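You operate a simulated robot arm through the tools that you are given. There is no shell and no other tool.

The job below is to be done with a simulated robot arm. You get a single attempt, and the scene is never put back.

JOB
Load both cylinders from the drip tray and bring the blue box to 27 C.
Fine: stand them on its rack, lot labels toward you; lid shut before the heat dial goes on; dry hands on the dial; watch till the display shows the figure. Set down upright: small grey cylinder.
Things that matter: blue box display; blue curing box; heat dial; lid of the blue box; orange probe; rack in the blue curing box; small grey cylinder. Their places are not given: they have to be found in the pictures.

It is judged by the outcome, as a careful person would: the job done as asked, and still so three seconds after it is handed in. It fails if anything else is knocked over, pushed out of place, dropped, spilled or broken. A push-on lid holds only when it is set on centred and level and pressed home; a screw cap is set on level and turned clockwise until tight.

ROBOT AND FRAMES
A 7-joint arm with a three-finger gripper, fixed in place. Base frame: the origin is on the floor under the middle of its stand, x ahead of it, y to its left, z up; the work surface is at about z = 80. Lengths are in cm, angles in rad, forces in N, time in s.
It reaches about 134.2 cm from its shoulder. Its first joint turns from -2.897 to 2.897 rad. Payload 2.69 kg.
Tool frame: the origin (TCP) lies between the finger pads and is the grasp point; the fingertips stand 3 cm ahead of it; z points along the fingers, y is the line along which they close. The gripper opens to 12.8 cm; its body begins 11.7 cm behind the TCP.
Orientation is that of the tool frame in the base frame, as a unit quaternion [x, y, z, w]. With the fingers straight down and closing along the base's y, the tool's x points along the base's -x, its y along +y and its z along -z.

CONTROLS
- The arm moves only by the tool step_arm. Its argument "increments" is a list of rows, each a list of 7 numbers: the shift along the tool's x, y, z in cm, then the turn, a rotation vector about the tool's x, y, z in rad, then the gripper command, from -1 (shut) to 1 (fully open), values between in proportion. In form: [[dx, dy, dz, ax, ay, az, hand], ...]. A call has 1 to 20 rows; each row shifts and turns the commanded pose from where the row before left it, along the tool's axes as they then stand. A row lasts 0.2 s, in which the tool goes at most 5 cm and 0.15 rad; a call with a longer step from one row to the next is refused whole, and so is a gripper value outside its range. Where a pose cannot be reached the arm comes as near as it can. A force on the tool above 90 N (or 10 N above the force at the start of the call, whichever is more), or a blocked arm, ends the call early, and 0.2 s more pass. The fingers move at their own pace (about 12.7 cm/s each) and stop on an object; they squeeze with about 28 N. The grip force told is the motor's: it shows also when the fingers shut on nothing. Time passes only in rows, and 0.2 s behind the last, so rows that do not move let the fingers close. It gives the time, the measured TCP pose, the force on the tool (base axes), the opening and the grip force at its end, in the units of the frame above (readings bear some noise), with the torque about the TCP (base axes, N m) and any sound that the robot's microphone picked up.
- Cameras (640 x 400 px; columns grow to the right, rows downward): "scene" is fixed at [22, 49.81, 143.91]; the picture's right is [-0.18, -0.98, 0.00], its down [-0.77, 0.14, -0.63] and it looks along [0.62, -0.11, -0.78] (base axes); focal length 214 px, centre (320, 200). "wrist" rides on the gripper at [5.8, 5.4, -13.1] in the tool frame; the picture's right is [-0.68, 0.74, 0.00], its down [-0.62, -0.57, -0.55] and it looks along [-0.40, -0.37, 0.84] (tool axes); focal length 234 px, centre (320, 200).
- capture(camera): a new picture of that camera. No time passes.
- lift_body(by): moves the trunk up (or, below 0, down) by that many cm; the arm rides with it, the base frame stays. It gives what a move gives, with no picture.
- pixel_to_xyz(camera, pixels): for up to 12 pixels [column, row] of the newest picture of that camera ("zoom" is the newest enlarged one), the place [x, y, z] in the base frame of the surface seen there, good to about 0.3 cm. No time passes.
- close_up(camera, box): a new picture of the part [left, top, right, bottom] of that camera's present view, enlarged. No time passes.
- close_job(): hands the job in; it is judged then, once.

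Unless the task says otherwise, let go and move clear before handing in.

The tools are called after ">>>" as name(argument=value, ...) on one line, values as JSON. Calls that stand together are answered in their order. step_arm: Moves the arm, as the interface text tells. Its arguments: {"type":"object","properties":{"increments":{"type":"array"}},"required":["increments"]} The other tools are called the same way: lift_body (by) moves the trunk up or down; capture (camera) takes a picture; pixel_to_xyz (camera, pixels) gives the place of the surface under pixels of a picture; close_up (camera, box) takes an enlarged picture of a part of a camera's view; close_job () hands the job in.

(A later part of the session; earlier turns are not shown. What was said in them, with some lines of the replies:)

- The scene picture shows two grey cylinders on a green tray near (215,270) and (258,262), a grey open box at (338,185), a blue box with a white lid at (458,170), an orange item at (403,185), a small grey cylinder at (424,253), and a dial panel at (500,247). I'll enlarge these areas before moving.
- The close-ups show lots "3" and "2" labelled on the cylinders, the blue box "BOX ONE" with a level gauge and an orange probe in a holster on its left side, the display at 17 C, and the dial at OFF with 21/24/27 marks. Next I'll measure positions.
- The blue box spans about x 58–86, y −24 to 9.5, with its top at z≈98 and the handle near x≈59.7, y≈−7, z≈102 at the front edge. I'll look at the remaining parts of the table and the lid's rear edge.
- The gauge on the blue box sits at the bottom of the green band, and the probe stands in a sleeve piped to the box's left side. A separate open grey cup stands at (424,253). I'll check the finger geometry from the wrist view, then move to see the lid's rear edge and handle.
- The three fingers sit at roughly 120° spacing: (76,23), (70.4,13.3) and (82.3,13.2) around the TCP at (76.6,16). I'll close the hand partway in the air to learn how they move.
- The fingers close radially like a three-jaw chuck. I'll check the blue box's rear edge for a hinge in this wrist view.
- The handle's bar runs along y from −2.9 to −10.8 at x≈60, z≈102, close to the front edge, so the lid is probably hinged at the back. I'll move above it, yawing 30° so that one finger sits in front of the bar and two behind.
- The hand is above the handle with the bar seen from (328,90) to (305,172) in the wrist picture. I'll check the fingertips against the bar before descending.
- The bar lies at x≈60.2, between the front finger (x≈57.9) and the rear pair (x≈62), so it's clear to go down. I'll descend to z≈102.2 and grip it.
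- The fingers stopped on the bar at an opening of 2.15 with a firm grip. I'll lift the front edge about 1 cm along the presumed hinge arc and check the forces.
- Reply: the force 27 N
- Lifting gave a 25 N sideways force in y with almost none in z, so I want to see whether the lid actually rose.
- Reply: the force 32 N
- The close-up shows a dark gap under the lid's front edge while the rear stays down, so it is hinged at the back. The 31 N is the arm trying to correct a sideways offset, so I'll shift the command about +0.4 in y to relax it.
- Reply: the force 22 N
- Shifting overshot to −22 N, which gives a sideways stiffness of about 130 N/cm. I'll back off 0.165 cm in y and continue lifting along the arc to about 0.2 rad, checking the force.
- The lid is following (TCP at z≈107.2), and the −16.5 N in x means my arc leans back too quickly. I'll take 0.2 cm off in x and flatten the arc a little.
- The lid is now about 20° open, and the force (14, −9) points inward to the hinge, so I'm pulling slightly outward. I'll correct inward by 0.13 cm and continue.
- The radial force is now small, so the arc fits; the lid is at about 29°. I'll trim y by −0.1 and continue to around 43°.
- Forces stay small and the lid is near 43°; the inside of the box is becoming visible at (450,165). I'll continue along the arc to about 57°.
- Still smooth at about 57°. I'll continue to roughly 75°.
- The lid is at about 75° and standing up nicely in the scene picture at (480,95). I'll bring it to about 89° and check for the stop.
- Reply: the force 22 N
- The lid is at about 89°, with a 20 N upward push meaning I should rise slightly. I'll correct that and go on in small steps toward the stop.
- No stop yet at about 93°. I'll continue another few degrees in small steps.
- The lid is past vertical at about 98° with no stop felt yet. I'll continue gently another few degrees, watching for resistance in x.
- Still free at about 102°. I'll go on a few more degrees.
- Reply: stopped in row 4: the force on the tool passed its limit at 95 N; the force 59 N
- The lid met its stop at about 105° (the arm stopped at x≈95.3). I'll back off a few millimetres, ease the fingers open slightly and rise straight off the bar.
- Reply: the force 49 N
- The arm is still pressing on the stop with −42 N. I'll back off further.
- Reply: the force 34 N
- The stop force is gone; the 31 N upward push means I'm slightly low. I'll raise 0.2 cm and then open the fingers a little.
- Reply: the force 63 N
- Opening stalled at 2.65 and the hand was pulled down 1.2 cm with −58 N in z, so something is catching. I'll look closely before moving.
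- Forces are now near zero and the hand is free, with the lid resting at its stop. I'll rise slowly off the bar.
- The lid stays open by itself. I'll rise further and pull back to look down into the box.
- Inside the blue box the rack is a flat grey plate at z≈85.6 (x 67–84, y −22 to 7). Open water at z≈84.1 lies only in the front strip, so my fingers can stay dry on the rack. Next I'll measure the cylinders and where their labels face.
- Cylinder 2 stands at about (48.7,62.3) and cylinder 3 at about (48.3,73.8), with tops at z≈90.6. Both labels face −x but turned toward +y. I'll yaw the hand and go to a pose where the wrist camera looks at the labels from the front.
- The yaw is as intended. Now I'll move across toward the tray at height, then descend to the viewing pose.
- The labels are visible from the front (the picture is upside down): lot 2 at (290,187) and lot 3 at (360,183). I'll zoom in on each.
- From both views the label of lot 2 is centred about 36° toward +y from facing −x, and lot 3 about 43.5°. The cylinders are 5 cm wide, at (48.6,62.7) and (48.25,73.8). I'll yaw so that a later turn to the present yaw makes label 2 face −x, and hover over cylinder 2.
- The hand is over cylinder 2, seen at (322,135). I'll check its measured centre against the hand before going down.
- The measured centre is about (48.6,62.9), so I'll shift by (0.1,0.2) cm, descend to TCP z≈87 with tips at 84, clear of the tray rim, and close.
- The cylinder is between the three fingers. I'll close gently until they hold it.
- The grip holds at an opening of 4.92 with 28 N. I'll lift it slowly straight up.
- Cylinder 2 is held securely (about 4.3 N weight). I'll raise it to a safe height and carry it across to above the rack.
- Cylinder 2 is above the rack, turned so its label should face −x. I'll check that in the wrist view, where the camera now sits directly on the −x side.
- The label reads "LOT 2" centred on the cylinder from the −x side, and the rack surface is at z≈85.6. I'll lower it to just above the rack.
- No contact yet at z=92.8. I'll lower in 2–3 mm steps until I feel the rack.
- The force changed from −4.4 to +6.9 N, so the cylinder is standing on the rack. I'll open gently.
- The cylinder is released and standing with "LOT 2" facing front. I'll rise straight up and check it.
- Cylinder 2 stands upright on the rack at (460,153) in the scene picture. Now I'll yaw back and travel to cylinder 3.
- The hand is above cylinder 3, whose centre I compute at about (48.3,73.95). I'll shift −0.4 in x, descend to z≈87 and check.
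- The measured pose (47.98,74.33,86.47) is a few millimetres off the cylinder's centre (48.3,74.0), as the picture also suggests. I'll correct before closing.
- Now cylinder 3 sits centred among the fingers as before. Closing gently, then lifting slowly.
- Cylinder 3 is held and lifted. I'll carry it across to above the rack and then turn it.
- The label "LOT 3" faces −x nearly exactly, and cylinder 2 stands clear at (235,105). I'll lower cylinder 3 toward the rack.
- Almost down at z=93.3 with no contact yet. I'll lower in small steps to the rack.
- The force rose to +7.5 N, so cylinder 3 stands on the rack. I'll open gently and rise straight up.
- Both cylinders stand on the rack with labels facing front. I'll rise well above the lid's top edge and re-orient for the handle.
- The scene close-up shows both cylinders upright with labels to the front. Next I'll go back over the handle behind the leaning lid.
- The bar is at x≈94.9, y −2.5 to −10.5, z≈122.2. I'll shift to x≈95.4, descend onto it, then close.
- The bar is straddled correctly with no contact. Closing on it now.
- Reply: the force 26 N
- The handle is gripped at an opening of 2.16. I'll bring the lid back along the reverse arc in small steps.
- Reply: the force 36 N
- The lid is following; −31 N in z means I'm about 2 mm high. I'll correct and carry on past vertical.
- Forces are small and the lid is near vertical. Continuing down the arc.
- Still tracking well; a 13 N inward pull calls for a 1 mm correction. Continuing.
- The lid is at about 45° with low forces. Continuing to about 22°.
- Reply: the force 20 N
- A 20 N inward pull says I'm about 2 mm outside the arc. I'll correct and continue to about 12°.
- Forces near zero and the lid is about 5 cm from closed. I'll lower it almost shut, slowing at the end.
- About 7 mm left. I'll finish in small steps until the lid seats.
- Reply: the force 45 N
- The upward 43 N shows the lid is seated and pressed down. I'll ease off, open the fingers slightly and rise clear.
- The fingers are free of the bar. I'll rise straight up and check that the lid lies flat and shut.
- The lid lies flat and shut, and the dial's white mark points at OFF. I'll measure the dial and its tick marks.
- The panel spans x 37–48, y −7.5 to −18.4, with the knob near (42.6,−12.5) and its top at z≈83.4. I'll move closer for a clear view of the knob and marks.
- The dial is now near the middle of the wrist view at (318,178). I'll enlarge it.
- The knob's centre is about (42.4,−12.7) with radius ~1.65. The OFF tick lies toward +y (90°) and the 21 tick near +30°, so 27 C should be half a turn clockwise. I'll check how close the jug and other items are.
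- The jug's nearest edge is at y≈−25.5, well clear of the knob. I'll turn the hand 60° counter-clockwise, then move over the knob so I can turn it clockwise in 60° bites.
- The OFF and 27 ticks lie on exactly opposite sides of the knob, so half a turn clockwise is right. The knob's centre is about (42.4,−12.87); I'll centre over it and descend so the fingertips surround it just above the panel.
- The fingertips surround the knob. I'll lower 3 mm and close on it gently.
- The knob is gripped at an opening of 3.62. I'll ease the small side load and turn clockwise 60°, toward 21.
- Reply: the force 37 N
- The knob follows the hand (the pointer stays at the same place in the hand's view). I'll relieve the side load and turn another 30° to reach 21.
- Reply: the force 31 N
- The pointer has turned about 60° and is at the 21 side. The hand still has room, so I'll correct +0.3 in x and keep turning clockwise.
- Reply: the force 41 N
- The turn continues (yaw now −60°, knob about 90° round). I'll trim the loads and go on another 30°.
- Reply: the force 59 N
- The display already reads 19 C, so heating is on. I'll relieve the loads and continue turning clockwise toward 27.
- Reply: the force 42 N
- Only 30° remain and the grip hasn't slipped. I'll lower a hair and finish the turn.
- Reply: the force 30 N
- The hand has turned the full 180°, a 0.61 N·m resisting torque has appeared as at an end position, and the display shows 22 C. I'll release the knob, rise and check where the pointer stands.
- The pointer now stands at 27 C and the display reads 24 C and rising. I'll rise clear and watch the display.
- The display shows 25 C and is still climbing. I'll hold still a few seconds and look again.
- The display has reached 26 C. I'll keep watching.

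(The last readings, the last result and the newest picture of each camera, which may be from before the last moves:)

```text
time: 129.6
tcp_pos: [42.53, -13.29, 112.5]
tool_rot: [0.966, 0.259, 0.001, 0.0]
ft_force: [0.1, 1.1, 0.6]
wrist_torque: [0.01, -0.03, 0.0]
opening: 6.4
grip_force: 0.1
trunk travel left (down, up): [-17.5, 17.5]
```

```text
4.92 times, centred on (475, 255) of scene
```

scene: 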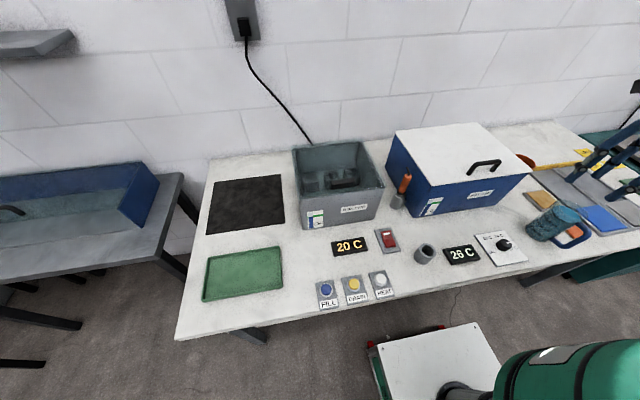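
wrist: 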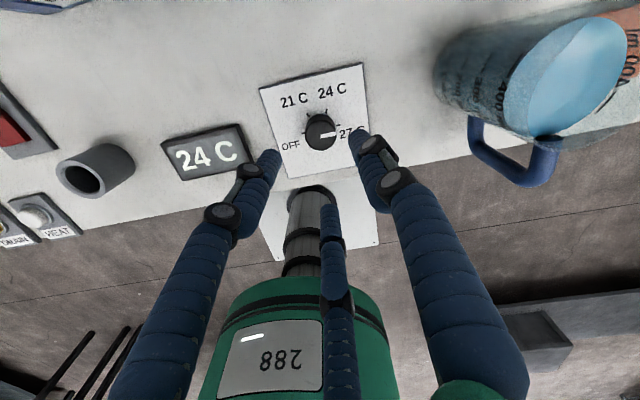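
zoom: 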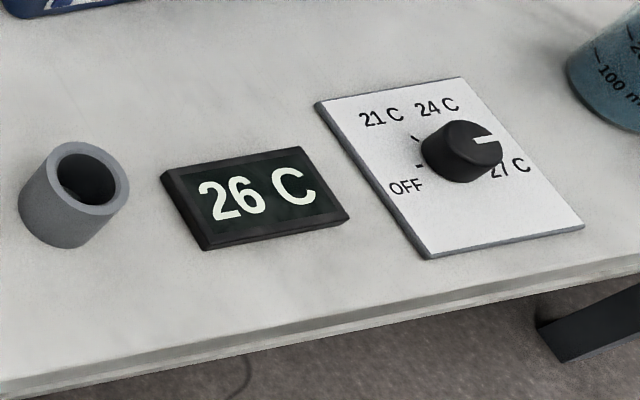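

Still 26 C, so the rise is slowing. I'll wait some more before judging.

>>> step_arm(increments=[[0, 0, 0, 0, 0, 0, 0], [0, 0, 0, 0, 0, 0, 0], [0, 0, 0, 0, 0, 0, 0], [0, 0, 0, 0, 0, 0, 0], [0, 0, 0, 0, 0, 0, 0], [0, 0, 0, 0, 0, 0, 0], [0, 0, 0, 0, 0, 0, 0], [0, 0, 0, 0, 0, 0, 0], [0, 0, 0, 0, 0, 0, 0], [0, 0, 0, 0, 0, 0, 0], [0, 0, 0, 0, 0, 0, 0], [0, 0, 0, 0, 0, 0, 0], [0, 0, 0, 0, 0, 0, 0], [0, 0, 0, 0, 0, 0, 0], [0, 0, 0, 0, 0, 0, 0], [0, 0, 0, 0, 0, 0, 0], [0, 0, 0, 0, 0, 0, 0], [0, 0, 0, 0, 0, 0, 0], [0, 0, 0, 0, 0, 0, 0], [0, 0, 0, 0, 0, 0, 0]])

>>> close_up(camera="scene", box=[410, 220, 540, 290])

>>> step_arm(increments=[[0, 0, 0, 0, 0, 0, 0], [0, 0, 0, 0, 0, 0, 0], [0, 0, 0, 0, 0, 0, 0], [0, 0, 0, 0, 0, 0, 0], [0, 0, 0, 0, 0, 0, 0], [0, 0, 0, 0, 0, 0, 0], [0, 0, 0, 0, 0, 0, 0], [0, 0, 0, 0, 0, 0, 0], [0, 0, 0, 0, 0, 0, 0], [0, 0, 0, 0, 0, 0, 0], [0, 0, 0, 0, 0, 0, 0], [0, 0, 0, 0, 0, 0, 0], [0, 0, 0, 0, 0, 0, 0], [0, 0, 0, 0, 0, 0, 0], [0, 0, 0, 0, 0, 0, 0], [0, 0, 0, 0, 0, 0, 0], [0, 0, 0, 0, 0, 0, 0], [0, 0, 0, 0, 0, 0, 0], [0, 0, 0, 0, 0, 0, 0], [0, 0, 0, 0, 0, 0, 0]])

>>> close_up(camera="scene", box=[410, 220, 540, 290])

```text
time: 133.8
tcp_pos: [42.57, -13.22, 112.46]
tool_rot: [0.966, 0.259, 0.001, -0.001]
ft_force: [0.2, 0.5, 1.1]
wrist_torque: [-0.02, -0.02, -0.02]
opening: 6.39
grip_force: 0.1
trunk travel left (down, up): [-17.5, 17.5]
```

```text
4.92 times, centred on (475, 255) of scene
```

zoom: 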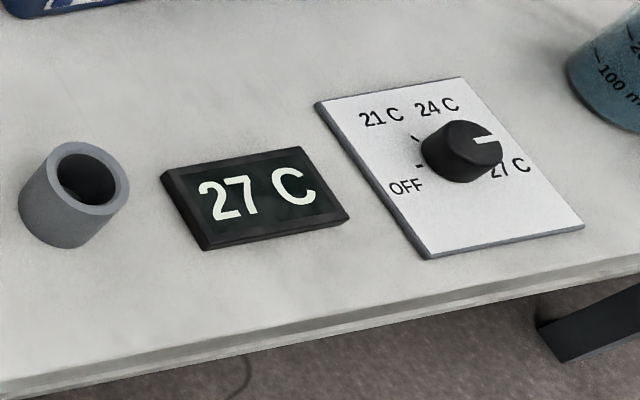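

```text
time: 138.0
tcp_pos: [42.51, -13.21, 112.47]
tool_rot: [0.966, 0.259, 0.001, 0.0]
ft_force: [-0.4, 0.8, 0.2]
wrist_torque: [0.0, -0.01, -0.02]
opening: 6.4
grip_force: 0.0
trunk travel left (down, up): [-17.5, 17.5]
```

```text
4.92 times, centred on (475, 255) of scene
```

zoom: 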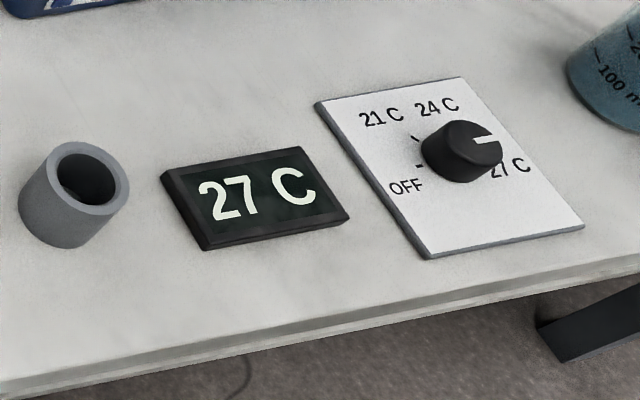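

The display has read 27 C in two looks about 4 s apart, with the dial at 27. I'll take one last overall look before handing in.

>>> capture(camera="scene")

>>> close_up(camera="scene", box=[380, 110, 550, 220])

```text
taken
```

scene: 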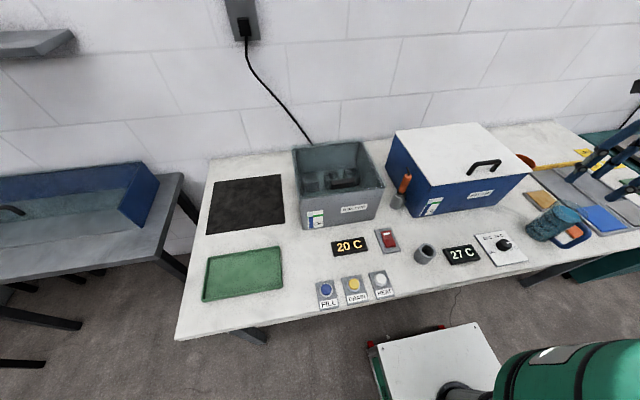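

```text
3.64 times, centred on (465, 165) of scene
```

zoom: 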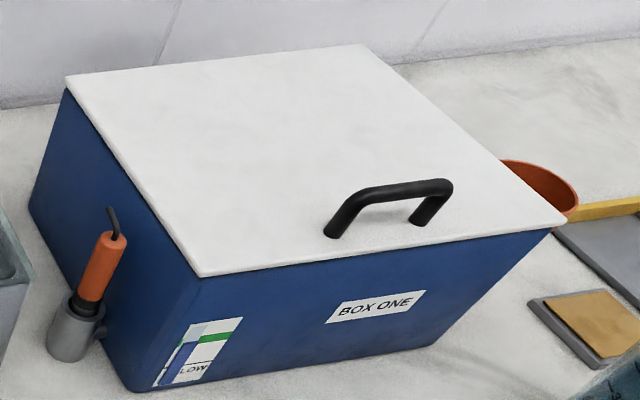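

The lid is shut, the probe is still in its sleeve, the display at (462,254) reads 27 C, nothing else has moved, and the hand is empty and clear. I'm handing the job in.

>>> close_job()

```text
The job is handed in.
```

The job is done and handed in: both cylinders are in the blue box and its display reads 27 C.

- **Cylinders:** lots 2 and 3 were standing upright on the rack with their labels facing the front when I shut the lid. I couldn't see them after that.
- **Lid and dial:** the lid was shut before I turned the heat dial from OFF to 27 C. The fingers never went into the water, so the hand was dry on the dial.
- **Display:** it climbed from 17 C to 27 C. It read 27 C in two looks about 4 seconds apart, and still did in the last picture before I handed in.
- **Everything else:** the orange probe stayed in its sleeve, and nothing else on the table looked moved in the last picture. The hand was empty and clear.
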